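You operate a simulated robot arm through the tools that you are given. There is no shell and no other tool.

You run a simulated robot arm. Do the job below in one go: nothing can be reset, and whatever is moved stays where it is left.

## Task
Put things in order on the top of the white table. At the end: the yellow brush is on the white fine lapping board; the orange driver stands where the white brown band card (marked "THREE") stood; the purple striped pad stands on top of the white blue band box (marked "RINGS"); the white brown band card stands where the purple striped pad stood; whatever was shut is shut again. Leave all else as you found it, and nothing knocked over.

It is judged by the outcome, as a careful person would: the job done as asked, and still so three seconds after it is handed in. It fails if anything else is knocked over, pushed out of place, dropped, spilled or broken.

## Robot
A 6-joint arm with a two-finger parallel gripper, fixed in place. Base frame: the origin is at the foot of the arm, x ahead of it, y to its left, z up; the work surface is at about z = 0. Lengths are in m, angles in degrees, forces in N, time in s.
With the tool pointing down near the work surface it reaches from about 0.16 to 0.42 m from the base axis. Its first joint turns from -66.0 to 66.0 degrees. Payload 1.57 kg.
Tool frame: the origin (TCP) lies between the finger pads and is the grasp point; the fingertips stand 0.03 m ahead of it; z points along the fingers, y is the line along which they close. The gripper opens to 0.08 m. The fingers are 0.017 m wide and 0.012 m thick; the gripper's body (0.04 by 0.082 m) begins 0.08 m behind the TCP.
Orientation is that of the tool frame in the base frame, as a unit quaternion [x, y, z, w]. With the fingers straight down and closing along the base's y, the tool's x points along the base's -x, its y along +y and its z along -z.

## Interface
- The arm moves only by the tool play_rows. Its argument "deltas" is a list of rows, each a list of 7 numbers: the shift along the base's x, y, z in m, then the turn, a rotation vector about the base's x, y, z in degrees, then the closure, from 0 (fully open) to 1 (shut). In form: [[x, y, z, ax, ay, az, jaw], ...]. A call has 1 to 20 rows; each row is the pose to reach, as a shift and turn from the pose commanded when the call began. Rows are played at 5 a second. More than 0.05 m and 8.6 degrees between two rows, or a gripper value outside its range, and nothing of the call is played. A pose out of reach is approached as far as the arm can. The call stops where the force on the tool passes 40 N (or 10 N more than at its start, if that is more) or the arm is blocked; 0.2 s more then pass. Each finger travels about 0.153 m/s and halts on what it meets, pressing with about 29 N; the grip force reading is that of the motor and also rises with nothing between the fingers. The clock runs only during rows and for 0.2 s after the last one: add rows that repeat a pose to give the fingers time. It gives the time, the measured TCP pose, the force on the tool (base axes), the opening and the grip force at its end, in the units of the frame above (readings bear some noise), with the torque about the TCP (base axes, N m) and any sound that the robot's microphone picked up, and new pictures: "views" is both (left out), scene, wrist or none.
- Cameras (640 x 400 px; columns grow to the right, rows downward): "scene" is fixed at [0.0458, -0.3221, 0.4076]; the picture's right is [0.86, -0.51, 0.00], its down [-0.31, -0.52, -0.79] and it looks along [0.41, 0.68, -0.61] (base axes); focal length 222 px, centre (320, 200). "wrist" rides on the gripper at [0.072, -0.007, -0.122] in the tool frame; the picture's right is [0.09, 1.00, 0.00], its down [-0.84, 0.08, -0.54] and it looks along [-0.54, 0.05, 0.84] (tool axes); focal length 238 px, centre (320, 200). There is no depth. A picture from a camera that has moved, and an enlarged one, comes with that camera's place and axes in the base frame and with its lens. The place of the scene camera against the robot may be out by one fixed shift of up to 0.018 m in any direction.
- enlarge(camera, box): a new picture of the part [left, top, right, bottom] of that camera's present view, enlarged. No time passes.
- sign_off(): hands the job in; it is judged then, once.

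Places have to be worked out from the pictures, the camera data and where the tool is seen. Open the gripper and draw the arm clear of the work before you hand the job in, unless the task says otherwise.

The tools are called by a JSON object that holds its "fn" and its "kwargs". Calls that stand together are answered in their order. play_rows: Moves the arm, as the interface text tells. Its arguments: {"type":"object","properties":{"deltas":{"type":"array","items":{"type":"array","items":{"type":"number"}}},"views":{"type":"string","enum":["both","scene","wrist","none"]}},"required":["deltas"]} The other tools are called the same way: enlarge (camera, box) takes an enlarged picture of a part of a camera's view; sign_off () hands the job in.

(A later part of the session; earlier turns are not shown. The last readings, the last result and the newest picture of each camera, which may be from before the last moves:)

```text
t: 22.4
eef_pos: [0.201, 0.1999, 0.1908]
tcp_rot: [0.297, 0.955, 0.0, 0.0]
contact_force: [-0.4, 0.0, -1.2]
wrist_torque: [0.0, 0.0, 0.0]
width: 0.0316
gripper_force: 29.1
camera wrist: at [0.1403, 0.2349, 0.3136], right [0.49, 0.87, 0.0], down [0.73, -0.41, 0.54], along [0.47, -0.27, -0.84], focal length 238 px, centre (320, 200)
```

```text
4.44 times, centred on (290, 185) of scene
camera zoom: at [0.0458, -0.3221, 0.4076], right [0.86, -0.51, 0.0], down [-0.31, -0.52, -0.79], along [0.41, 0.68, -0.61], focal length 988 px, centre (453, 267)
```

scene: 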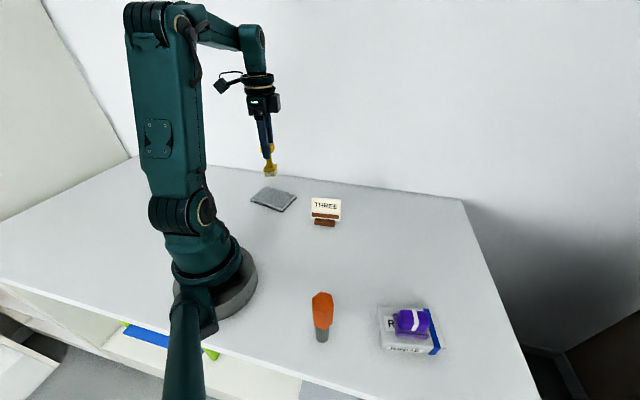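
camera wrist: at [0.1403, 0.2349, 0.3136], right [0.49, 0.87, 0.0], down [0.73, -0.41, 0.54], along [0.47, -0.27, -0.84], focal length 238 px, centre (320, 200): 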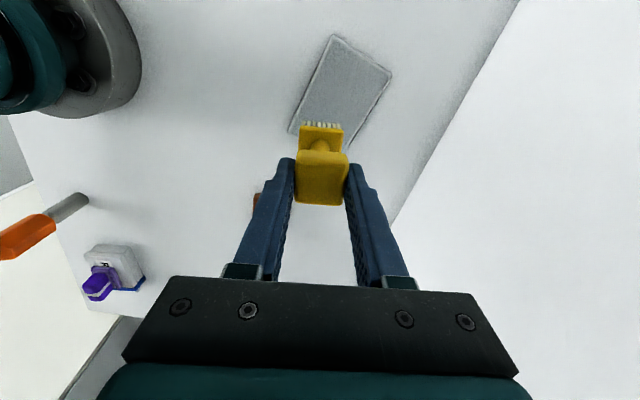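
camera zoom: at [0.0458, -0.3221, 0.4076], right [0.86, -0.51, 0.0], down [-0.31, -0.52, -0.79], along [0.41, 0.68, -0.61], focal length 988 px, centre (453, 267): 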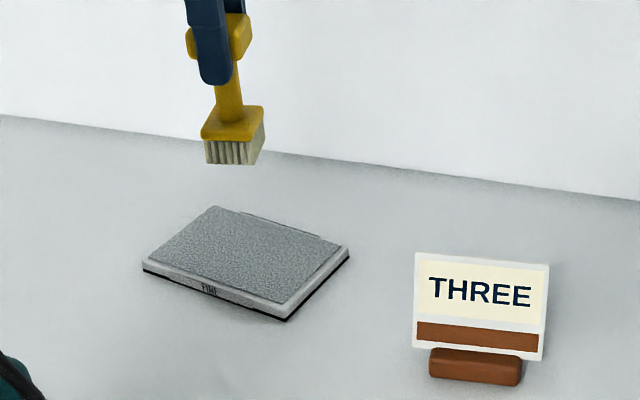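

The wrist view places the board centre at ≈ (0.199, 0.221) (the scene camera evidently sits ~1.6 cm higher than stated, which explains its bias). I shift over the centre and lower to about 1 cm above the board.

{"fn": "play_rows", "kwargs": {"deltas": [[-0.005, 0.021, 0, 0, 0, 0, 0.75], [-0.005, 0.021, -0.03, 0, 0, 0, 0.75], [-0.005, 0.021, -0.055, 0, 0, 0, 0.75], [-0.005, 0.021, -0.075, 0, 0, 0, 0.75], [-0.005, 0.021, -0.08, 0, 0, 0, 0.75], [-0.005, 0.021, -0.08, 0, 0, 0, 0.75]], "views": "both"}}

{"fn": "enlarge", "kwargs": {"camera": "wrist", "box": [220, 60, 420, 220]}}

{"fn": "enlarge", "kwargs": {"camera": "scene", "box": [235, 150, 315, 220]}}

```text
t: 23.8
eef_pos: [0.1986, 0.2195, 0.1115]
tcp_rot: [0.297, 0.955, 0.0, 0.0]
contact_force: [-0.8, 0.5, -0.3]
wrist_torque: [-0.01, -0.01, 0.04]
width: 0.0314
gripper_force: 28.8
camera wrist: at [0.1361, 0.2543, 0.2343], right [0.49, 0.87, 0.0], down [0.73, -0.41, 0.54], along [0.47, -0.27, -0.84], focal length 238 px, centre (320, 200)
```

scene: 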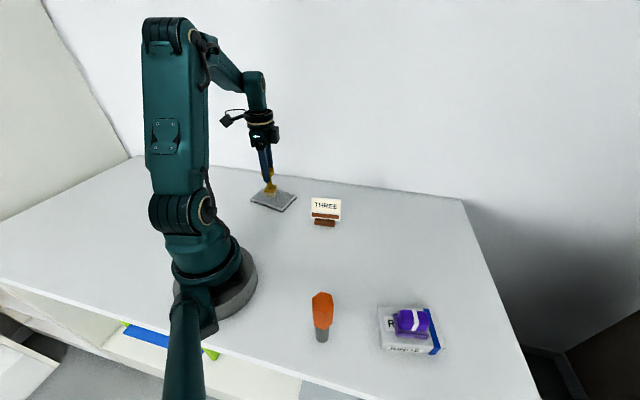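
wrist: 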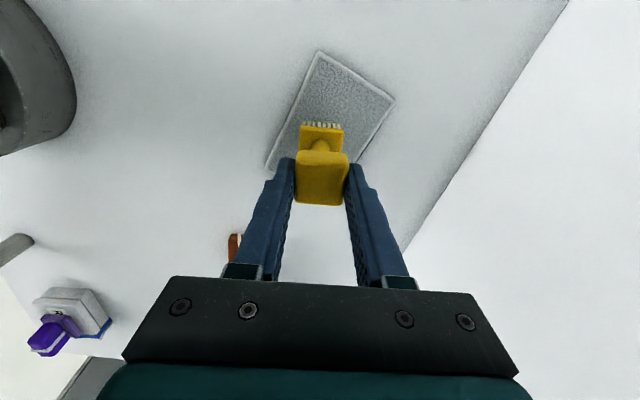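

```text
2.50 times, centred on (320, 140) of wrist
camera zoom: at [0.1361, 0.2543, 0.2343], right [0.49, 0.87, 0.0], down [0.73, -0.41, 0.54], along [0.47, -0.27, -0.84], focal length 596 px, centre (320, 350)
```

zoom: 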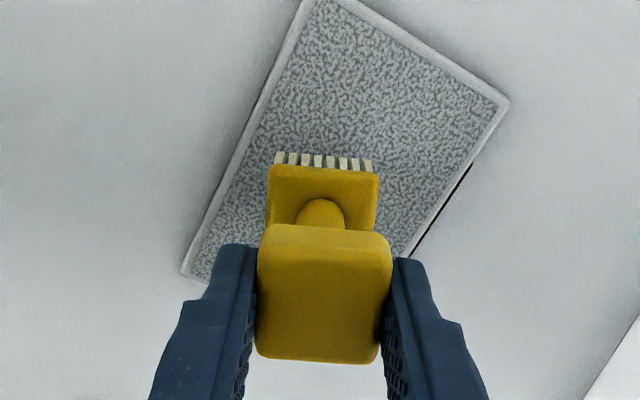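

```text
5.71 times, centred on (275, 185) of scene
camera zoom: at [0.0458, -0.3221, 0.4076], right [0.86, -0.51, 0.0], down [-0.31, -0.52, -0.79], along [0.41, 0.68, -0.61], focal length 1270 px, centre (577, 286)
```

zoom: 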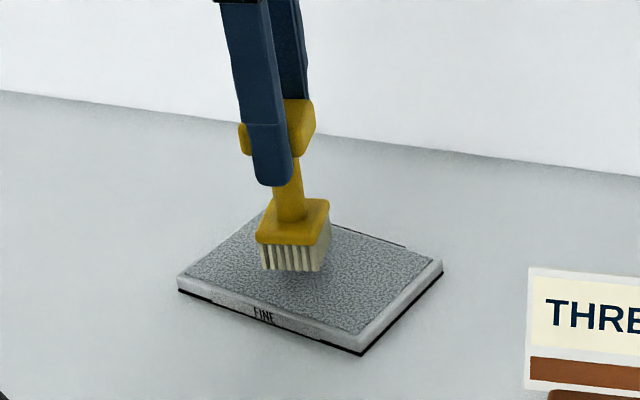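

The brush is squarely over the board's middle. I lower gently in small steps, watching for contact.

{"fn": "play_rows", "kwargs": {"deltas": [[0.001, 0.001, -0.004, 0, 0, 0, 0.75], [0.001, 0.001, -0.007, 0, 0, 0, 0.75], [0.001, 0.001, -0.009, 0, 0, 0, 0.75], [0.001, 0.001, -0.009, 0, 0, 0, 0.75]], "views": "none"}}

{"fn": "enlarge", "kwargs": {"camera": "scene", "box": [245, 165, 305, 215]}}

```text
t: 24.8
eef_pos: [0.1992, 0.2202, 0.1026]
tcp_rot: [0.298, 0.954, -0.001, 0.001]
contact_force: [-0.3, 0.2, -0.4]
wrist_torque: [0.03, -0.02, 0.0]
width: 0.0315
gripper_force: 29.1
```

```text
8.00 times, centred on (275, 190) of scene
camera zoom: at [0.0458, -0.3221, 0.4076], right [0.86, -0.51, 0.0], down [-0.31, -0.52, -0.79], along [0.41, 0.68, -0.61], focal length 1778 px, centre (680, 280)
```

zoom: 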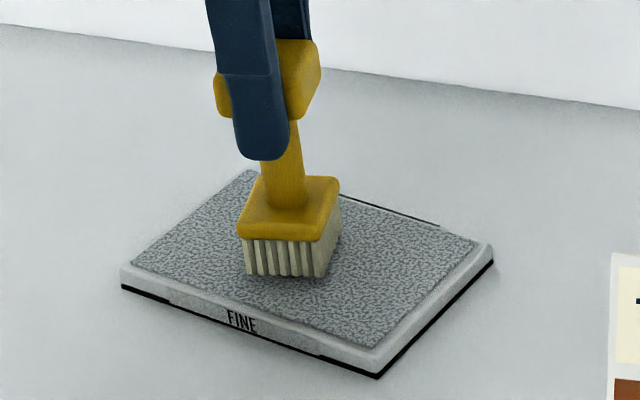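

No contact yet; I go down another 2 mm.

{"fn": "play_rows", "kwargs": {"deltas": [[0, 0, -0.001, 0, 0, 0, 0.75], [0, 0, -0.002, 0, 0, 0, 0.75], [0, 0, -0.002, 0, 0, 0, 0.75]], "views": "none"}}

```text
t: 25.6
eef_pos: [0.1991, 0.2213, 0.1007]
tcp_rot: [0.296, 0.955, -0.001, 0.001]
contact_force: [0.5, 0.9, -0.8]
wrist_torque: [0.0, 0.01, 0.01]
width: 0.0312
gripper_force: 28.4
```

Still free; another 2 mm in 1 mm steps.

{"fn": "play_rows", "kwargs": {"deltas": [[0, 0, -0.001, 0, 0, 0, 0.75], [0, 0, -0.002, 0, 0, 0, 0.75], [0, 0, -0.002, 0, 0, 0, 0.75]], "views": "none"}}

{"fn": "enlarge", "kwargs": {"camera": "scene", "box": [245, 165, 305, 215]}}

```text
t: 26.4
eef_pos: [0.2002, 0.222, 0.0998]
tcp_rot: [0.297, 0.955, -0.001, 0.001]
contact_force: [0.8, -0.3, -0.4]
wrist_torque: [-0.01, 0.0, -0.01]
width: 0.0312
gripper_force: 29.0
```

```text
8.00 times, centred on (275, 190) of scene
camera zoom: at [0.0458, -0.3221, 0.4076], right [0.86, -0.51, 0.0], down [-0.31, -0.52, -0.79], along [0.41, 0.68, -0.61], focal length 1778 px, centre (680, 280)
```

zoom: 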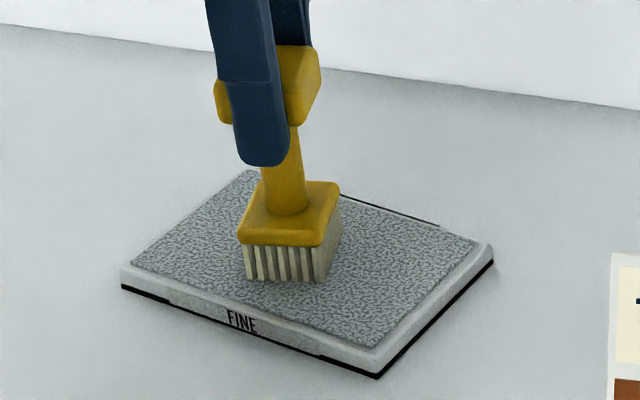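

Very close now; one more 1–2 mm.

{"fn": "play_rows", "kwargs": {"deltas": [[0, 0, -0.0008, 0, 0, 0, 0.75], [0, 0, -0.0015, 0, 0, 0, 0.75], [0, 0, -0.0015, 0, 0, 0, 0.75]], "views": "none"}}

```text
t: 27.2
eef_pos: [0.2003, 0.2216, 0.1001]
tcp_rot: [0.297, 0.955, 0.001, 0.001]
contact_force: [-3.4, -2.9, 28.8]
wrist_torque: [-0.17, 0.3, -0.02]
width: 0.031
gripper_force: 29.3
```

Contact (28.8 N, about 1.3 mm over-pressed). I ease up 1.2 mm, open slowly, and lift straight off.

{"fn": "play_rows", "kwargs": {"deltas": [[0, 0, 0.0012, 0, 0, 0, 0.75], [0, 0, 0.0012, 0, 0, 0, 0.68], [0, 0, 0.0012, 0, 0, 0, 0.58], [0, 0, 0.0012, 0, 0, 0, 0.45], [0, 0, 0.0012, 0, 0, 0, 0.2], [0, 0, 0.0012, 0, 0, 0, 0.0], [0, 0, 0.0012, 0, 0, 0, 0.0], [0, 0, 0.02, 0, 0, 0, 0.0], [0, 0, 0.05, 0, 0, 0, 0.0], [0, 0, 0.08, 0, 0, 0, 0.0], [0, 0, 0.08, 0, 0, 0, 0.0]], "views": "both"}}

{"fn": "enlarge", "kwargs": {"camera": "scene", "box": [240, 150, 350, 230]}}

```text
t: 29.6
eef_pos: [0.1996, 0.2222, 0.1793]
tcp_rot: [0.297, 0.955, 0.0, 0.0]
contact_force: [0.0, 0.5, -0.7]
wrist_torque: [-0.02, -0.01, -0.01]
width: 0.0802
gripper_force: 0.1
camera wrist: at [0.1381, 0.2564, 0.3017], right [0.49, 0.87, 0.0], down [0.73, -0.41, 0.54], along [0.47, -0.27, -0.84], focal length 238 px, centre (320, 200)
```

scene: 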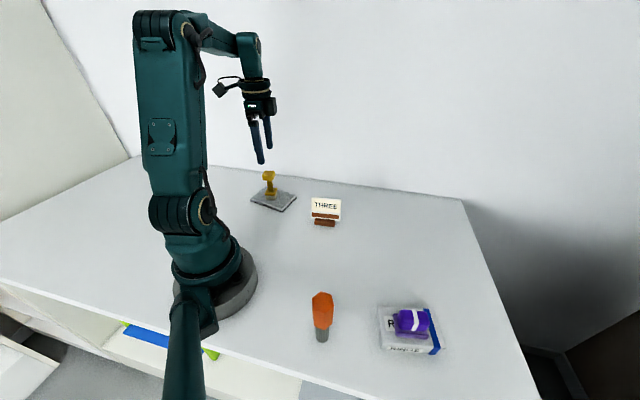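
wrist: 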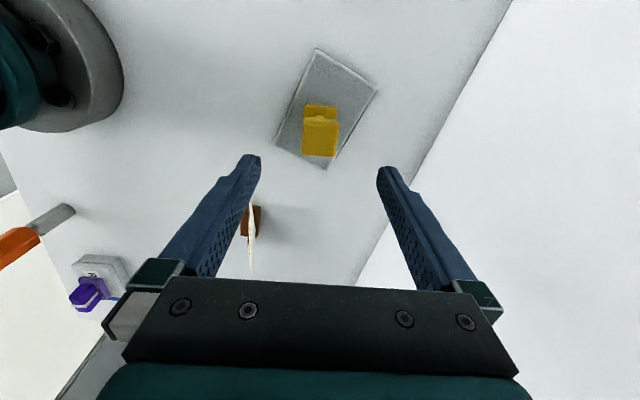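

```text
5.00 times, centred on (295, 190) of scene
camera zoom: at [0.0458, -0.3221, 0.4076], right [0.86, -0.51, 0.0], down [-0.31, -0.52, -0.79], along [0.41, 0.68, -0.61], focal length 1111 px, centre (445, 250)
```

zoom: 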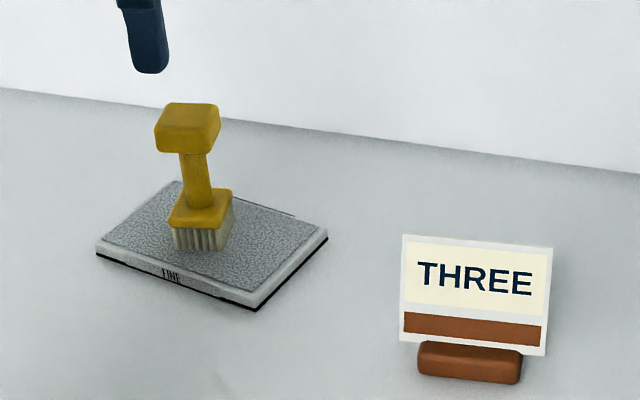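

The brush stands on the board. From this spot the camera looks almost along the card's plane, so I enlarge to re-measure its lean.

{"fn": "enlarge", "kwargs": {"camera": "wrist", "box": [220, 190, 300, 280]}}

{"fn": "enlarge", "kwargs": {"camera": "wrist", "box": [0, 180, 140, 320]}}

```text
4.44 times, centred on (260, 235) of wrist
camera zoom: at [0.1381, 0.2564, 0.3017], right [0.49, 0.87, 0.0], down [0.73, -0.41, 0.54], along [0.47, -0.27, -0.84], focal length 1059 px, centre (587, 44)
```

zoom: 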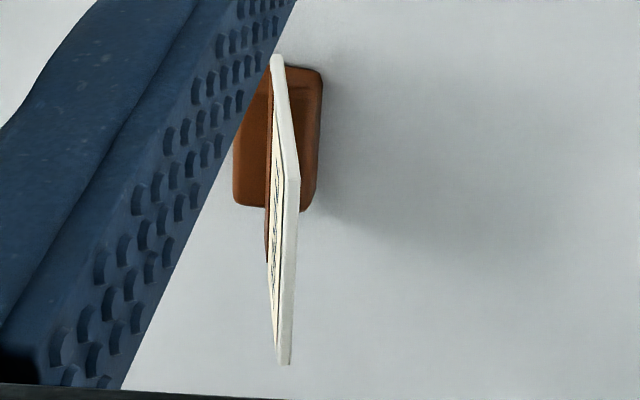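

```text
2.86 times, centred on (70, 250) of wrist
camera zoom: at [0.1381, 0.2564, 0.3017], right [0.49, 0.87, 0.0], down [0.73, -0.41, 0.54], along [0.47, -0.27, -0.84], focal length 681 px, centre (1034, 57)
```

zoom: 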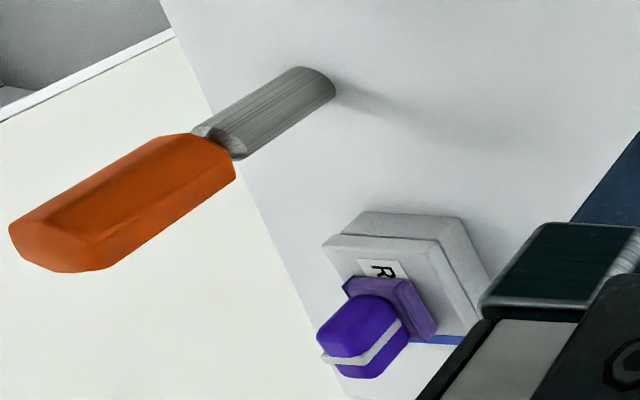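

From this view the slab's top is at z ≈ 0.071, bottom ≈ 0.014, lean ≈ 17.5°, yaw ≈ -39.5°. I'll pinch the slab across its thickness with the tool tilted to match: first move to a pre-grasp point up along the slab's line and set yaw.

{"fn": "play_rows", "kwargs": {"deltas": [[0.015, -0.02, 0.01, 0, 0, -1, 0], [0.04, -0.05, 0.01, 0, 0, -2, 0], [0.065, -0.08, 0.005, 0, 0, -3, 0], [0.09, -0.11, -0.01, 0, 0, -4, 0], [0.115, -0.138, -0.019, 0, 0, -5, 0], [0.115, -0.138, -0.019, 0, 0, -5, 0]], "views": "none"}}

{"fn": "play_rows", "kwargs": {"deltas": [[0, 0, 0, -4.5, 3.7, 0, 0], [0, 0, 0, -9.0, 7.4, 0, 0], [0, 0, 0, -13.5, 11.1, 0, 0], [0, 0, 0, -13.5, 11.1, 0, 0]], "views": "both"}}

{"fn": "enlarge", "kwargs": {"camera": "wrist", "box": [240, 80, 400, 200]}}

{"fn": "enlarge", "kwargs": {"camera": "scene", "box": [280, 150, 370, 230]}}

```text
t: 31.0
eef_pos: [0.316, 0.0819, 0.1579]
tcp_rot: [0.338, 0.941, 0.001, 0.001]
contact_force: [0.0, -0.3, 0.4]
wrist_torque: [0.03, -0.03, 0.01]
width: 0.0802
gripper_force: 0.1
```

```text
t: 32.0
eef_pos: [0.3151, 0.0815, 0.1595]
tcp_rot: [0.335, 0.93, -0.143, -0.051]
contact_force: [0.6, -0.3, -0.3]
wrist_torque: [0.02, 0.01, 0.03]
width: 0.0801
gripper_force: 0.1
camera wrist: at [0.2794, 0.1512, 0.2781], right [0.53, 0.79, -0.3], down [0.8, -0.35, 0.5], along [0.29, -0.5, -0.82], focal length 238 px, centre (320, 200)
```

scene: 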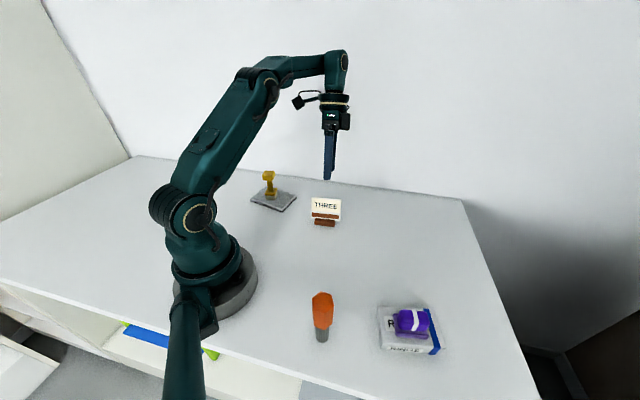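
wrist: 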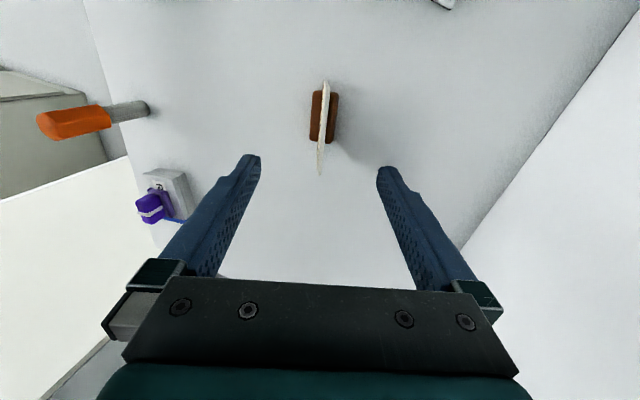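

```text
3.33 times, centred on (320, 140) of wrist
camera zoom: at [0.2794, 0.1512, 0.2781], right [0.53, 0.79, -0.3], down [0.8, -0.35, 0.5], along [0.29, -0.5, -0.82], focal length 794 px, centre (320, 400)
```

zoom: 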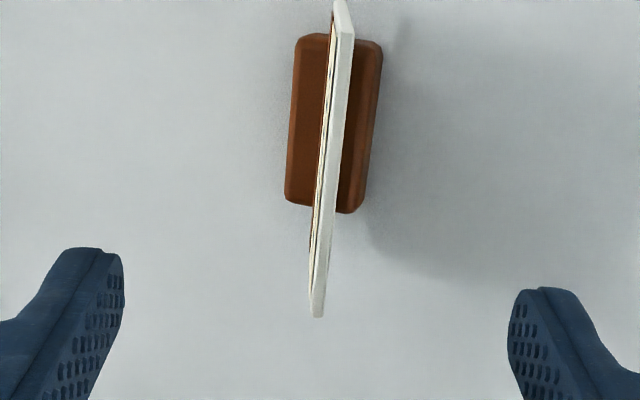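

```text
5.00 times, centred on (325, 190) of scene
camera zoom: at [0.0458, -0.3221, 0.4076], right [0.86, -0.51, 0.0], down [-0.31, -0.52, -0.79], along [0.41, 0.68, -0.61], focal length 1111 px, centre (295, 250)
```

zoom: 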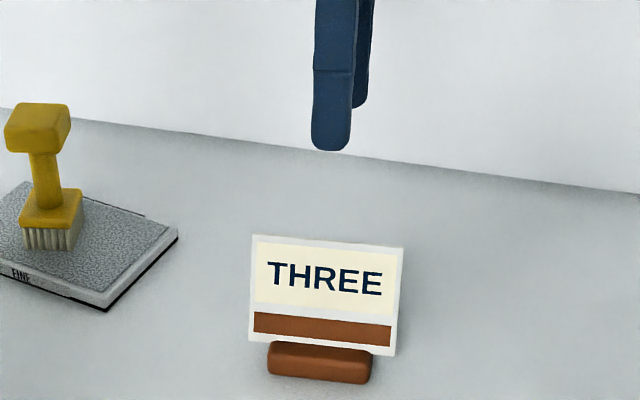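

The tool axis now lines up almost edge-on with the slab, which sits ~2 mm towards the right finger. I enlarge further to check the residual lean mismatch.

{"fn": "enlarge", "kwargs": {"camera": "wrist", "box": [300, 75, 345, 180]}}

{"fn": "enlarge", "kwargs": {"camera": "wrist", "box": [300, 75, 348, 105]}}

{"fn": "enlarge", "kwargs": {"camera": "wrist", "box": [300, 125, 348, 155]}}

```text
3.81 times, centred on (322, 128) of wrist
camera zoom: at [0.2794, 0.1512, 0.2781], right [0.53, 0.79, -0.3], down [0.8, -0.35, 0.5], along [0.29, -0.5, -0.82], focal length 908 px, centre (310, 476)
```

zoom: 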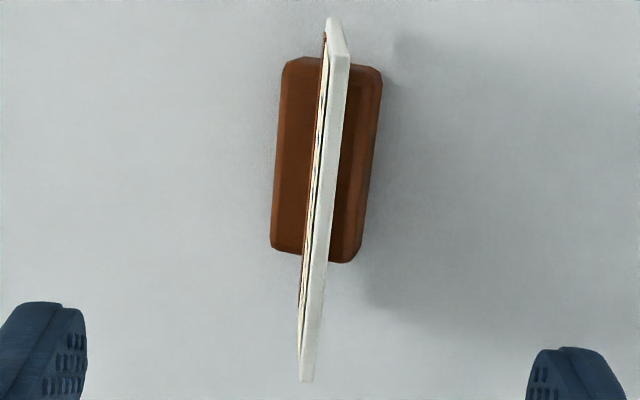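

```text
13.33 times, centred on (324, 90) of wrist
camera zoom: at [0.2794, 0.1512, 0.2781], right [0.53, 0.79, -0.3], down [0.8, -0.35, 0.5], along [0.29, -0.5, -0.82], focal length 3178 px, centre (267, 1667)
```

zoom: 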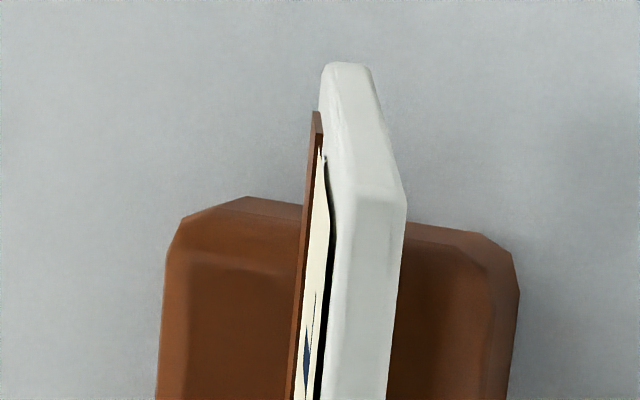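

```text
13.33 times, centred on (324, 140) of wrist
camera zoom: at [0.2794, 0.1512, 0.2781], right [0.53, 0.79, -0.3], down [0.8, -0.35, 0.5], along [0.29, -0.5, -0.82], focal length 3178 px, centre (267, 1000)
```

zoom: 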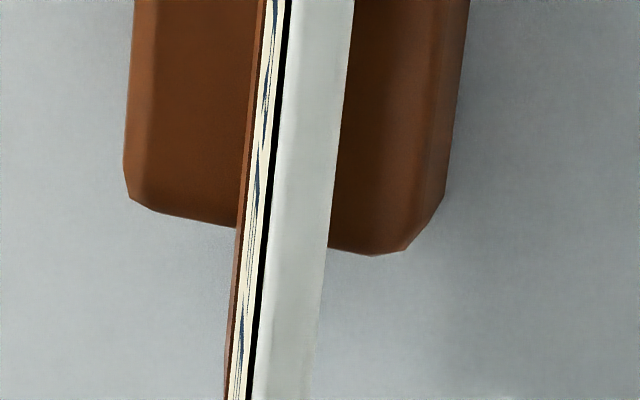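

Residual mismatch is under 1° and 2 mm. I correct both and advance along the tool axis to about the slab's top edge, then check.

{"fn": "play_rows", "kwargs": {"deltas": [[0.0022, 0.0005, -0.0006, -0.4, 0.3, 0, 0], [-0.0019, -0.0045, -0.0206, -0.4, 0.3, 0, 0], [-0.0061, -0.0095, -0.0406, -0.4, 0.3, 0, 0], [-0.0102, -0.0145, -0.0603, -0.4, 0.3, 0, 0], [-0.0102, -0.0145, -0.0603, -0.4, 0.3, 0, 0]], "views": "both"}}

{"fn": "enlarge", "kwargs": {"camera": "wrist", "box": [230, 80, 410, 200]}}

{"fn": "enlarge", "kwargs": {"camera": "scene", "box": [290, 160, 370, 230]}}

```text
t: 33.2
eef_pos: [0.3026, 0.0674, 0.0989]
tcp_rot: [0.334, 0.93, -0.147, -0.052]
contact_force: [-0.4, 0.0, 0.8]
wrist_torque: [0.0, 0.0, 0.03]
width: 0.08
gripper_force: 0.1
camera wrist: at [0.269, 0.1369, 0.217], right [0.53, 0.79, -0.31], down [0.8, -0.35, 0.49], along [0.28, -0.51, -0.81], focal length 238 px, centre (320, 200)
```

scene: 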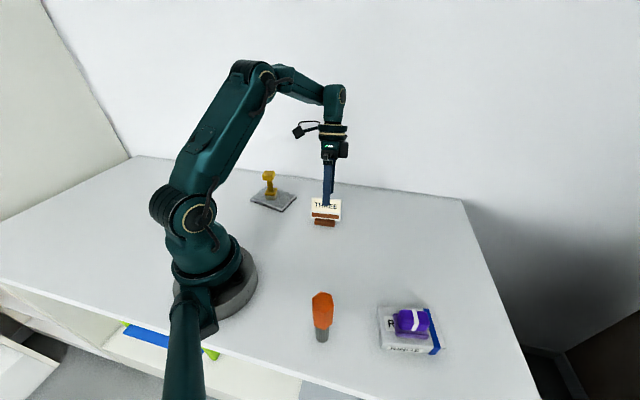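
wrist: 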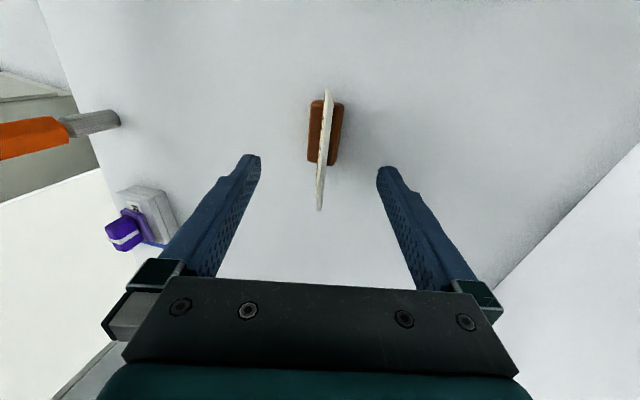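

```text
3.33 times, centred on (320, 140) of wrist
camera zoom: at [0.269, 0.1369, 0.217], right [0.53, 0.79, -0.31], down [0.8, -0.35, 0.49], along [0.28, -0.51, -0.81], focal length 794 px, centre (320, 400)
```

zoom: 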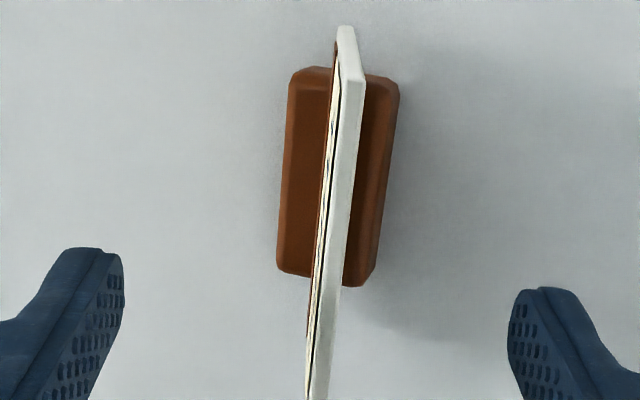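

```text
5.71 times, centred on (330, 195) of scene
camera zoom: at [0.0458, -0.3221, 0.4076], right [0.86, -0.51, 0.0], down [-0.31, -0.52, -0.79], along [0.41, 0.68, -0.61], focal length 1270 px, centre (263, 229)
```

zoom: 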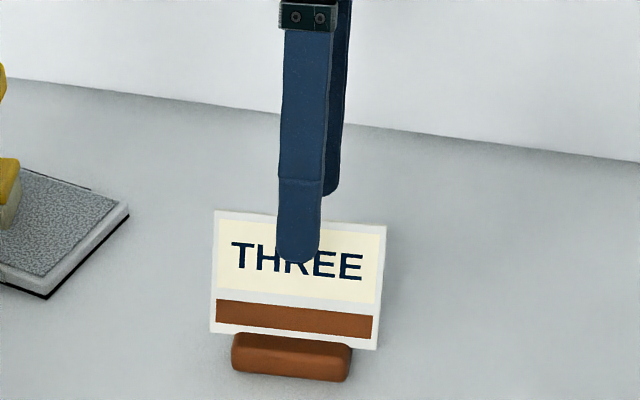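

Laterally the slab is still ~2 mm to the right, and the finger is centred along the card's width. I correct this, advance to the pinch depth (TCP z ≈ 0.06) and close gradually on the slab.

{"fn": "play_rows", "kwargs": {"deltas": [[0.0012, 0.0015, -0.0006, 0, 0, 0, 0], [-0.0028, -0.0034, -0.02, 0, 0, 0, 0], [-0.0068, -0.0083, -0.0395, 0, 0, 0, 0], [-0.0068, -0.0083, -0.0395, 0, 0, 0, 0]], "views": "both"}}

{"fn": "enlarge", "kwargs": {"camera": "wrist", "box": [230, 80, 410, 240]}}

{"fn": "enlarge", "kwargs": {"camera": "scene", "box": [290, 160, 370, 230]}}

```text
t: 34.2
eef_pos: [0.2971, 0.0593, 0.0602]
tcp_rot: [0.334, 0.93, -0.148, -0.052]
contact_force: [-0.6, -0.3, -0.5]
wrist_torque: [-0.01, 0.0, 0.02]
width: 0.0796
gripper_force: 0.0
camera wrist: at [0.2624, 0.1289, 0.1785], right [0.53, 0.79, -0.31], down [0.8, -0.35, 0.49], along [0.28, -0.51, -0.81], focal length 238 px, centre (320, 200)
```

scene: 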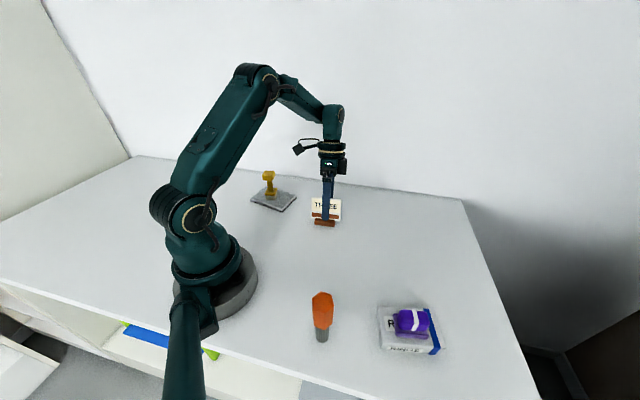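
wrist: 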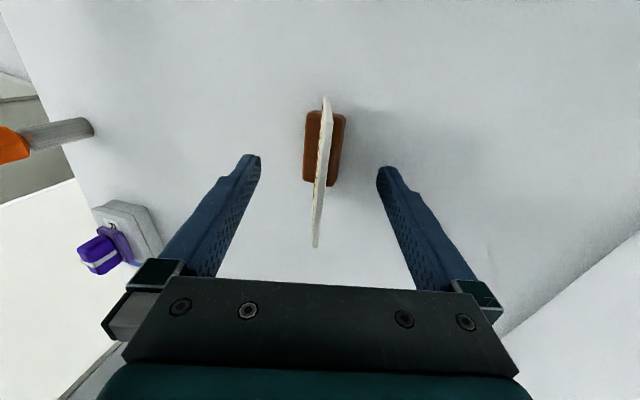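

```text
2.50 times, centred on (320, 160) of wrist
camera zoom: at [0.2624, 0.1289, 0.1785], right [0.53, 0.79, -0.31], down [0.8, -0.35, 0.49], along [0.28, -0.51, -0.81], focal length 596 px, centre (320, 300)
```

zoom: 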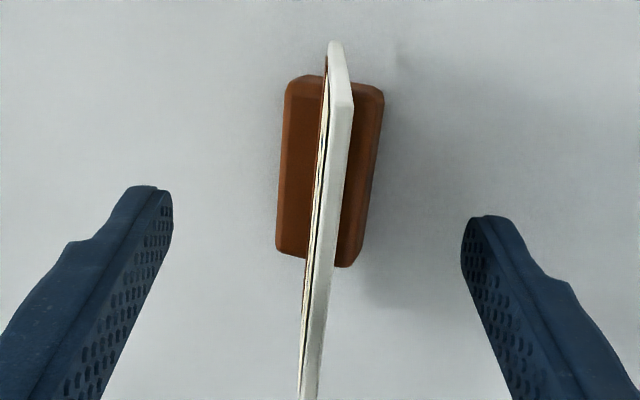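

```text
5.71 times, centred on (330, 195) of scene
camera zoom: at [0.0458, -0.3221, 0.4076], right [0.86, -0.51, 0.0], down [-0.31, -0.52, -0.79], along [0.41, 0.68, -0.61], focal length 1270 px, centre (263, 229)
```

zoom: 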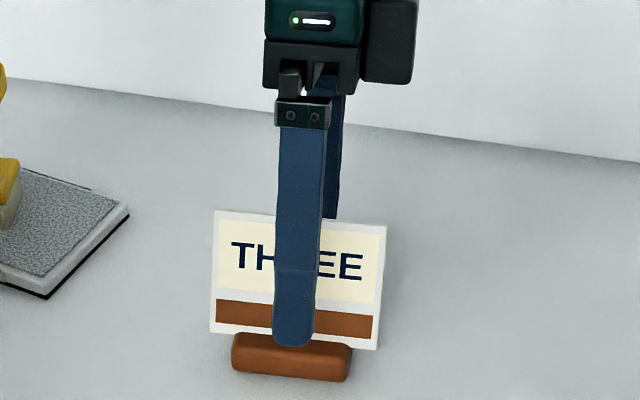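

The slab is now centred between the fingers and clear of the bar. I close gradually.

{"fn": "play_rows", "kwargs": {"deltas": [[0, 0, 0, 0, 0, 0, 0.3], [0, 0, 0, 0, 0, 0, 0.6], [0, 0, 0, 0, 0, 0, 0.8], [0, 0, 0, 0, 0, 0, 0.88], [0, 0, 0, 0, 0, 0, 0.94], [0, 0, 0, 0, 0, 0, 1.0], [0, 0, 0, 0, 0, 0, 1.0]], "views": "both"}}

{"fn": "enlarge", "kwargs": {"camera": "wrist", "box": [230, 80, 410, 240]}}

{"fn": "enlarge", "kwargs": {"camera": "scene", "box": [290, 160, 370, 230]}}

```text
t: 35.8
eef_pos: [0.2969, 0.0604, 0.0607]
tcp_rot: [0.334, 0.929, -0.147, -0.052]
contact_force: [0.3, -0.4, 0.6]
wrist_torque: [-0.03, 0.02, -0.01]
width: 0.0032
gripper_force: 24.3
camera wrist: at [0.2625, 0.129, 0.1788], right [0.53, 0.79, -0.31], down [0.8, -0.35, 0.49], along [0.28, -0.51, -0.81], focal length 238 px, centre (320, 200)
```

scene: 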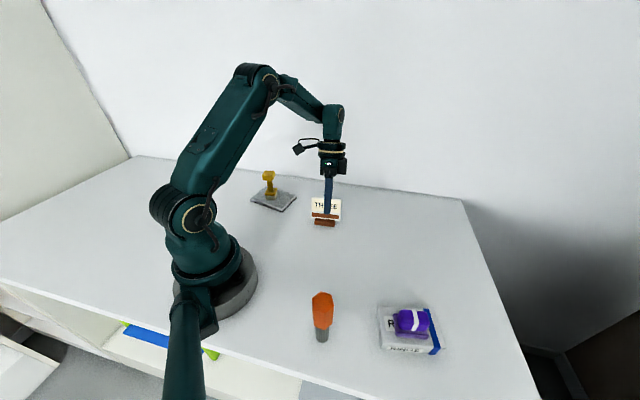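
wrist: 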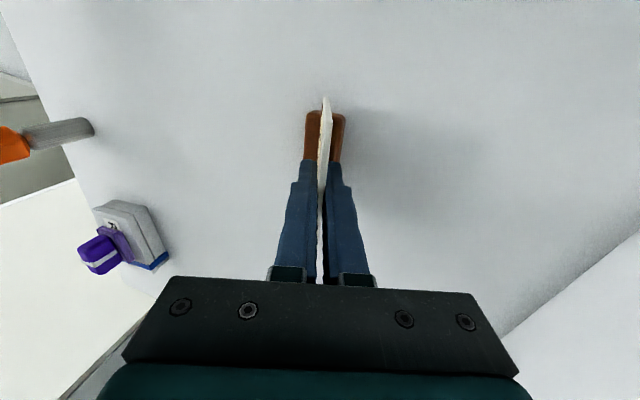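

```text
2.50 times, centred on (320, 160) of wrist
camera zoom: at [0.2625, 0.129, 0.1788], right [0.53, 0.79, -0.31], down [0.8, -0.35, 0.49], along [0.28, -0.51, -0.81], focal length 596 px, centre (320, 300)
```

zoom: 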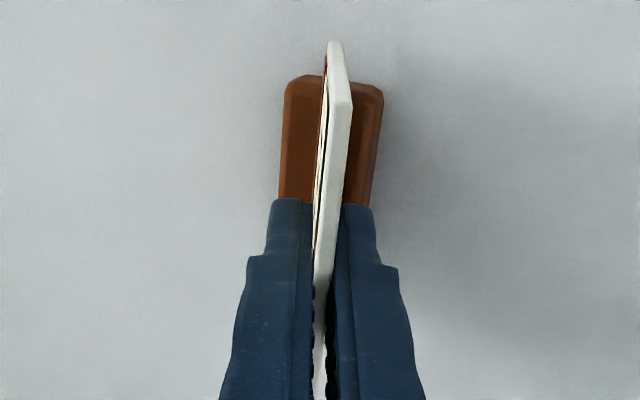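

```text
5.71 times, centred on (330, 195) of scene
camera zoom: at [0.0458, -0.3221, 0.4076], right [0.86, -0.51, 0.0], down [-0.31, -0.52, -0.79], along [0.41, 0.68, -0.61], focal length 1270 px, centre (263, 229)
```

zoom: 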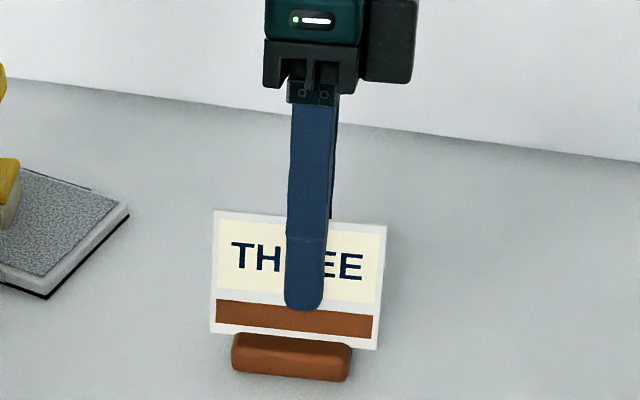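

The slab is pinched (24 N) without visibly shifting. I lift it straight up a little and check that it hangs true.

{"fn": "play_rows", "kwargs": {"deltas": [[0, 0, 0.008, 0, 0, 0, 1.0], [0, 0, 0.02, 0, 0, 0, 1.0], [0, 0, 0.045, 0, 0, 0, 1.0], [0, 0, 0.045, 0, 0, 0, 1.0]], "views": "both"}}

{"fn": "enlarge", "kwargs": {"camera": "wrist", "box": [230, 80, 410, 240]}}

{"fn": "enlarge", "kwargs": {"camera": "scene", "box": [290, 140, 370, 230]}}

```text
t: 36.8
eef_pos: [0.2965, 0.0619, 0.1039]
tcp_rot: [0.334, 0.93, -0.147, -0.051]
contact_force: [-0.3, -0.1, -1.4]
wrist_torque: [0.0, -0.01, 0.03]
width: 0.0033
gripper_force: 24.4
camera wrist: at [0.2631, 0.1313, 0.2219], right [0.53, 0.79, -0.31], down [0.8, -0.35, 0.49], along [0.28, -0.51, -0.81], focal length 238 px, centre (320, 200)
```

scene: 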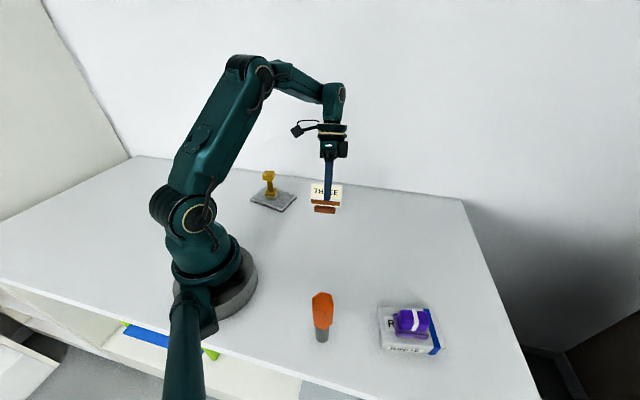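
wrist: 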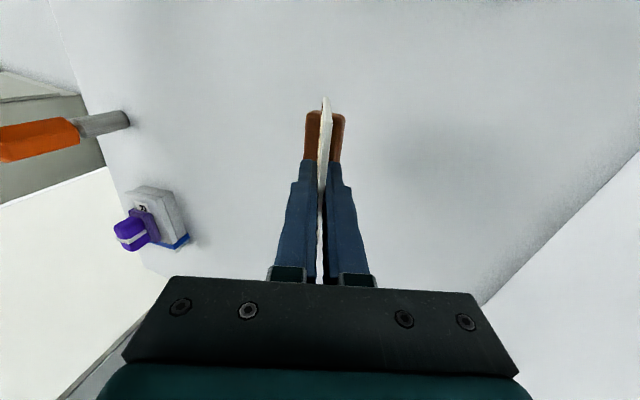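

```text
2.50 times, centred on (320, 160) of wrist
camera zoom: at [0.2631, 0.1313, 0.2219], right [0.53, 0.79, -0.31], down [0.8, -0.35, 0.49], along [0.28, -0.51, -0.81], focal length 596 px, centre (320, 300)
```

zoom: 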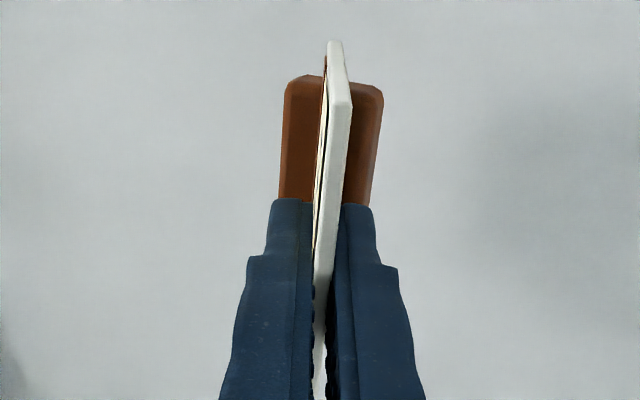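

```text
4.44 times, centred on (330, 185) of scene
camera zoom: at [0.0458, -0.3221, 0.4076], right [0.86, -0.51, 0.0], down [-0.31, -0.52, -0.79], along [0.41, 0.68, -0.61], focal length 988 px, centre (276, 267)
```

zoom: 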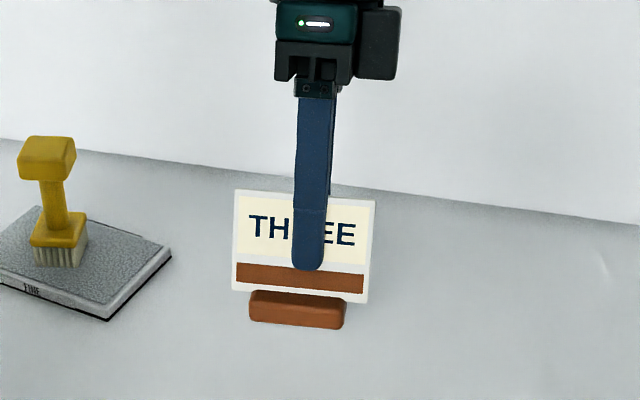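

The card rises as one piece with no rotation. I carry it by (+0.0305, -0.167) to the pad's old place and stop about 1 cm above the table.

{"fn": "play_rows", "kwargs": {"deltas": [[0.006, -0.033, 0.005, 0, 0, 0, 1.0], [0.012, -0.067, 0.005, 0, 0, 0, 1.0], [0.018, -0.1, 0.005, 0, 0, 0, 1.0], [0.024, -0.134, 0.005, 0, 0, 0, 1.0], [0.0305, -0.167, 0.0, 0, 0, 0, 1.0], [0.0305, -0.167, -0.02, 0, 0, 0, 1.0], [0.0305, -0.167, -0.033, 0, 0, 0, 1.0], [0.0305, -0.167, -0.033, 0, 0, 0, 1.0]], "views": "both"}}

{"fn": "enlarge", "kwargs": {"camera": "wrist", "box": [230, 80, 410, 240]}}

{"fn": "enlarge", "kwargs": {"camera": "scene", "box": [330, 200, 420, 290]}}

```text
t: 38.6
eef_pos: [0.3268, -0.1063, 0.0721]
tcp_rot: [0.334, 0.929, -0.148, -0.052]
contact_force: [-0.3, 0.2, -0.3]
wrist_torque: [0.04, -0.02, -0.01]
width: 0.0031
gripper_force: 24.1
camera wrist: at [0.2917, -0.0367, 0.1901], right [0.53, 0.79, -0.31], down [0.8, -0.35, 0.49], along [0.28, -0.51, -0.81], focal length 238 px, centre (320, 200)
```

scene: 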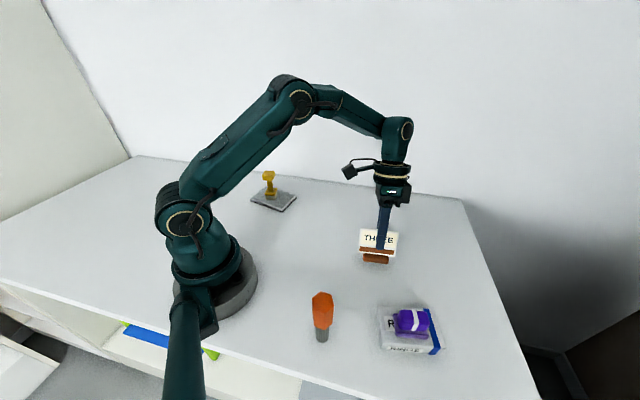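
wrist: 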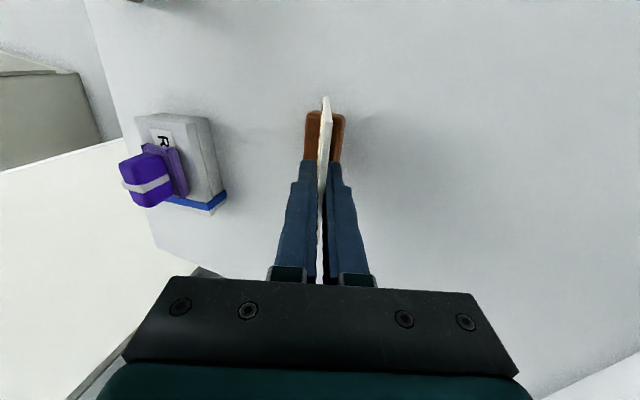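

```text
2.50 times, centred on (320, 160) of wrist
camera zoom: at [0.2917, -0.0367, 0.1901], right [0.53, 0.79, -0.31], down [0.8, -0.35, 0.49], along [0.28, -0.51, -0.81], focal length 596 px, centre (320, 300)
```

zoom: 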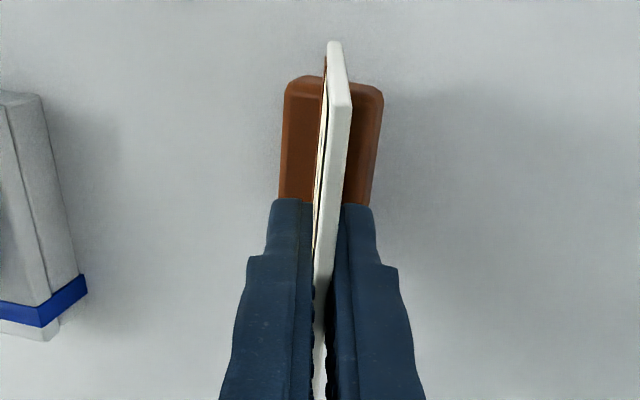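

```text
4.44 times, centred on (375, 245) of scene
camera zoom: at [0.0458, -0.3221, 0.4076], right [0.86, -0.51, 0.0], down [-0.31, -0.52, -0.79], along [0.41, 0.68, -0.61], focal length 988 px, centre (76, 0)
```

zoom: 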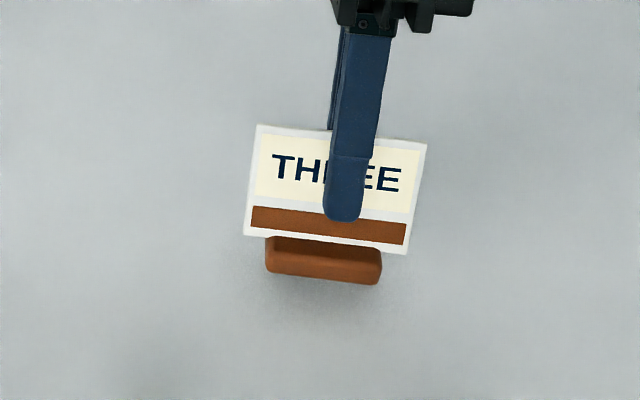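

Tool displacement matches the plan within 1 mm and the card is level. I lower to about 2 mm above the table.

{"fn": "play_rows", "kwargs": {"deltas": [[0.0005, -0.0005, -0.005, 0, 0, 0, 1.0], [0.0005, -0.0005, -0.009, 0, 0, 0, 1.0], [0.0005, -0.0005, -0.0105, 0, 0, 0, 1.0], [0.0005, -0.0005, -0.0105, 0, 0, 0, 1.0]], "views": "none"}}

{"fn": "enlarge", "kwargs": {"camera": "scene", "box": [340, 220, 410, 280]}}

```text
t: 39.6
eef_pos: [0.3273, -0.1064, 0.0601]
tcp_rot: [0.334, 0.93, -0.147, -0.052]
contact_force: [-0.1, 0.4, -0.4]
wrist_torque: [-0.01, 0.02, -0.01]
width: 0.0033
gripper_force: 24.1
```

```text
6.67 times, centred on (375, 250) of scene
camera zoom: at [0.0458, -0.3221, 0.4076], right [0.86, -0.51, 0.0], down [-0.31, -0.52, -0.79], along [0.41, 0.68, -0.61], focal length 1482 px, centre (-47, -133)
```

zoom: 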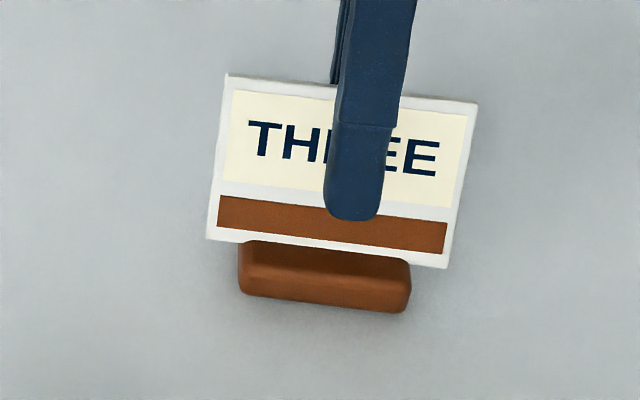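

No contact yet; another 1.5 mm down in small steps.

{"fn": "play_rows", "kwargs": {"deltas": [[0, 0, -0.0008, 0, 0, 0, 1.0], [0, 0, -0.0016, 0, 0, 0, 1.0], [0, 0, -0.0016, 0, 0, 0, 1.0]], "views": "none"}}

```text
t: 40.4
eef_pos: [0.3279, -0.1077, 0.0603]
tcp_rot: [0.333, 0.93, -0.147, -0.051]
contact_force: [-4.4, 1.2, 17.8]
wrist_torque: [-0.2, 0.2, -0.06]
width: 0.0031
gripper_force: 24.6
```

Contact (≈18 N). I ease up 0.8 mm, open the fingers slowly, and withdraw along the slab's line.

{"fn": "play_rows", "kwargs": {"deltas": [[0, 0, 0.0008, 0, 0, 0, 1.0], [0, 0, 0.0008, 0, 0, 0, 0.94], [0, 0, 0.0008, 0, 0, 0, 0.88], [0, 0, 0.0008, 0, 0, 0, 0.75], [0, 0, 0.0008, 0, 0, 0, 0.5], [0, 0, 0.0008, 0, 0, 0, 0.3], [0, 0, 0.0008, 0, 0, 0, 0.3]], "views": "both"}}

{"fn": "enlarge", "kwargs": {"camera": "wrist", "box": [230, 80, 410, 240]}}

{"fn": "enlarge", "kwargs": {"camera": "scene", "box": [340, 220, 410, 280]}}

```text
t: 42.0
eef_pos: [0.3283, -0.1077, 0.0579]
tcp_rot: [0.335, 0.929, -0.147, -0.052]
contact_force: [-0.6, -0.1, 0.5]
wrist_torque: [0.0, 0.01, 0.03]
width: 0.0561
gripper_force: 0.1
camera wrist: at [0.2943, -0.038, 0.1778], right [0.53, 0.79, -0.31], down [0.8, -0.35, 0.49], along [0.28, -0.51, -0.81], focal length 238 px, centre (320, 200)
```

scene: 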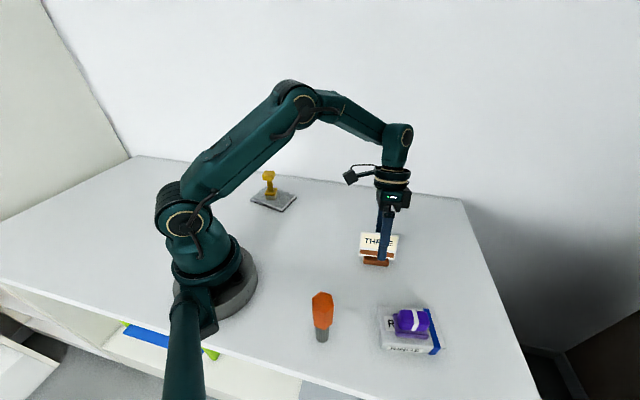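
wrist: 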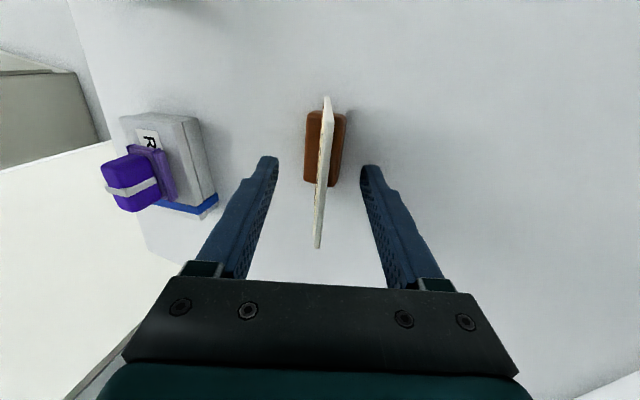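

```text
2.50 times, centred on (320, 160) of wrist
camera zoom: at [0.2943, -0.038, 0.1778], right [0.53, 0.79, -0.31], down [0.8, -0.35, 0.49], along [0.28, -0.51, -0.81], focal length 596 px, centre (320, 300)
```

zoom: 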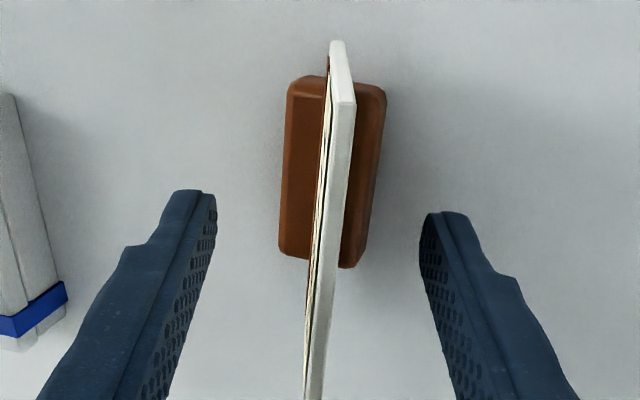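

```text
6.67 times, centred on (375, 250) of scene
camera zoom: at [0.0458, -0.3221, 0.4076], right [0.86, -0.51, 0.0], down [-0.31, -0.52, -0.79], along [0.41, 0.68, -0.61], focal length 1482 px, centre (-47, -133)
```

zoom: 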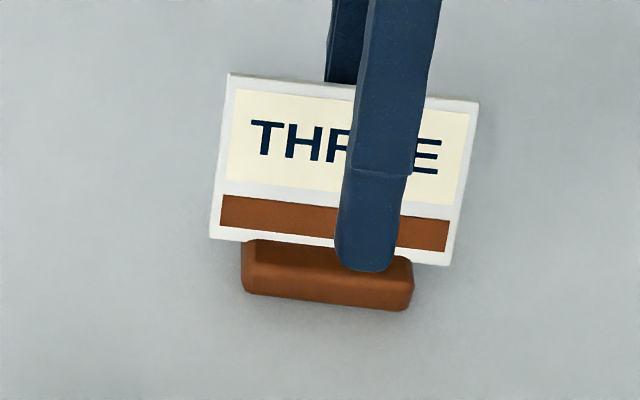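

The card stands on its own at the pad's former place. I withdraw along the slab's line and check from above.

{"fn": "play_rows", "kwargs": {"deltas": [[0.003, 0.0036, 0.0145, 0, 0, 0, 0.3], [0.0098, 0.012, 0.0475, 0, 0, 0, 0.3], [0.0197, 0.0239, 0.0951, 0, 0, 0, 0.2], [0.0197, 0.0239, 0.11, 0, 0, 0, 0.0], [0.0197, 0.0239, 0.11, 0, 0, 0, 0.0]], "views": "both"}}

{"fn": "enlarge", "kwargs": {"camera": "wrist", "box": [240, 80, 400, 200]}}

{"fn": "enlarge", "kwargs": {"camera": "scene", "box": [340, 220, 410, 280]}}

```text
t: 43.2
eef_pos: [0.3477, -0.0838, 0.1703]
tcp_rot: [0.334, 0.93, -0.148, -0.052]
contact_force: [0.5, -0.4, -0.1]
wrist_torque: [-0.01, 0.01, -0.01]
width: 0.0802
gripper_force: 0.1
camera wrist: at [0.3127, -0.0143, 0.2886], right [0.53, 0.79, -0.31], down [0.8, -0.35, 0.49], along [0.28, -0.51, -0.81], focal length 238 px, centre (320, 200)
```

scene: 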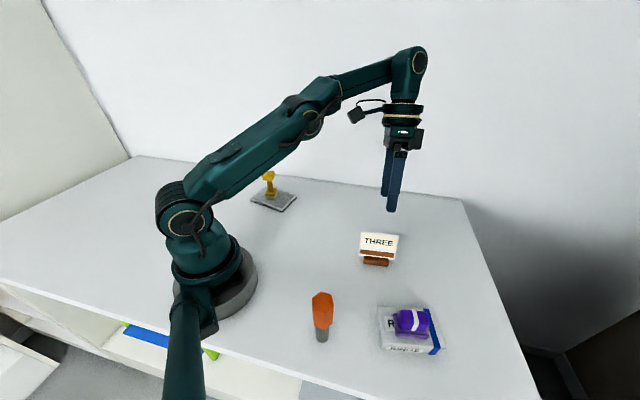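
wrist: 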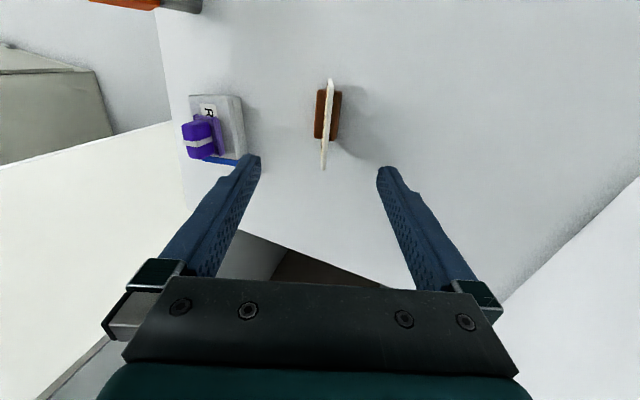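

```text
3.33 times, centred on (320, 140) of wrist
camera zoom: at [0.3127, -0.0143, 0.2886], right [0.53, 0.79, -0.31], down [0.8, -0.35, 0.49], along [0.28, -0.51, -0.81], focal length 794 px, centre (320, 400)
```

zoom: 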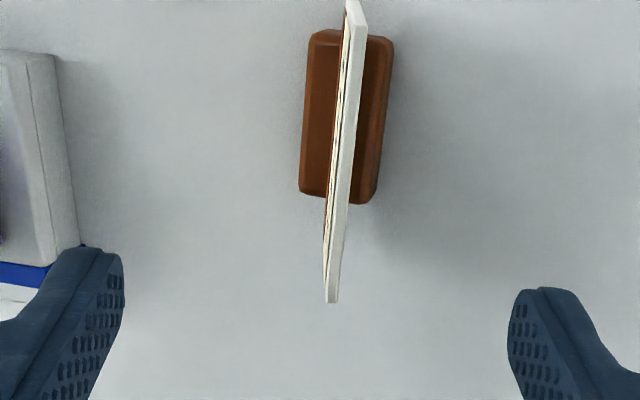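

```text
6.67 times, centred on (375, 250) of scene
camera zoom: at [0.0458, -0.3221, 0.4076], right [0.86, -0.51, 0.0], down [-0.31, -0.52, -0.79], along [0.41, 0.68, -0.61], focal length 1482 px, centre (-47, -133)
```

zoom: 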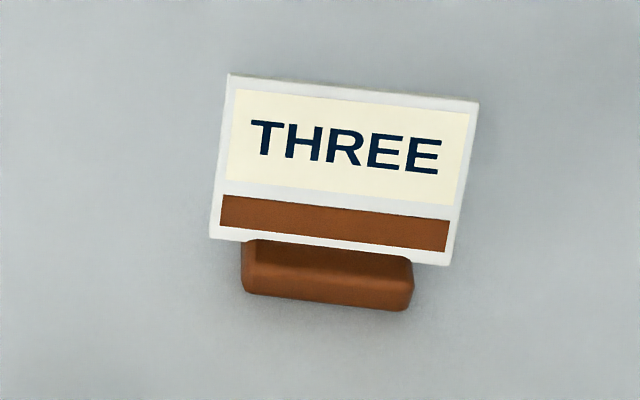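

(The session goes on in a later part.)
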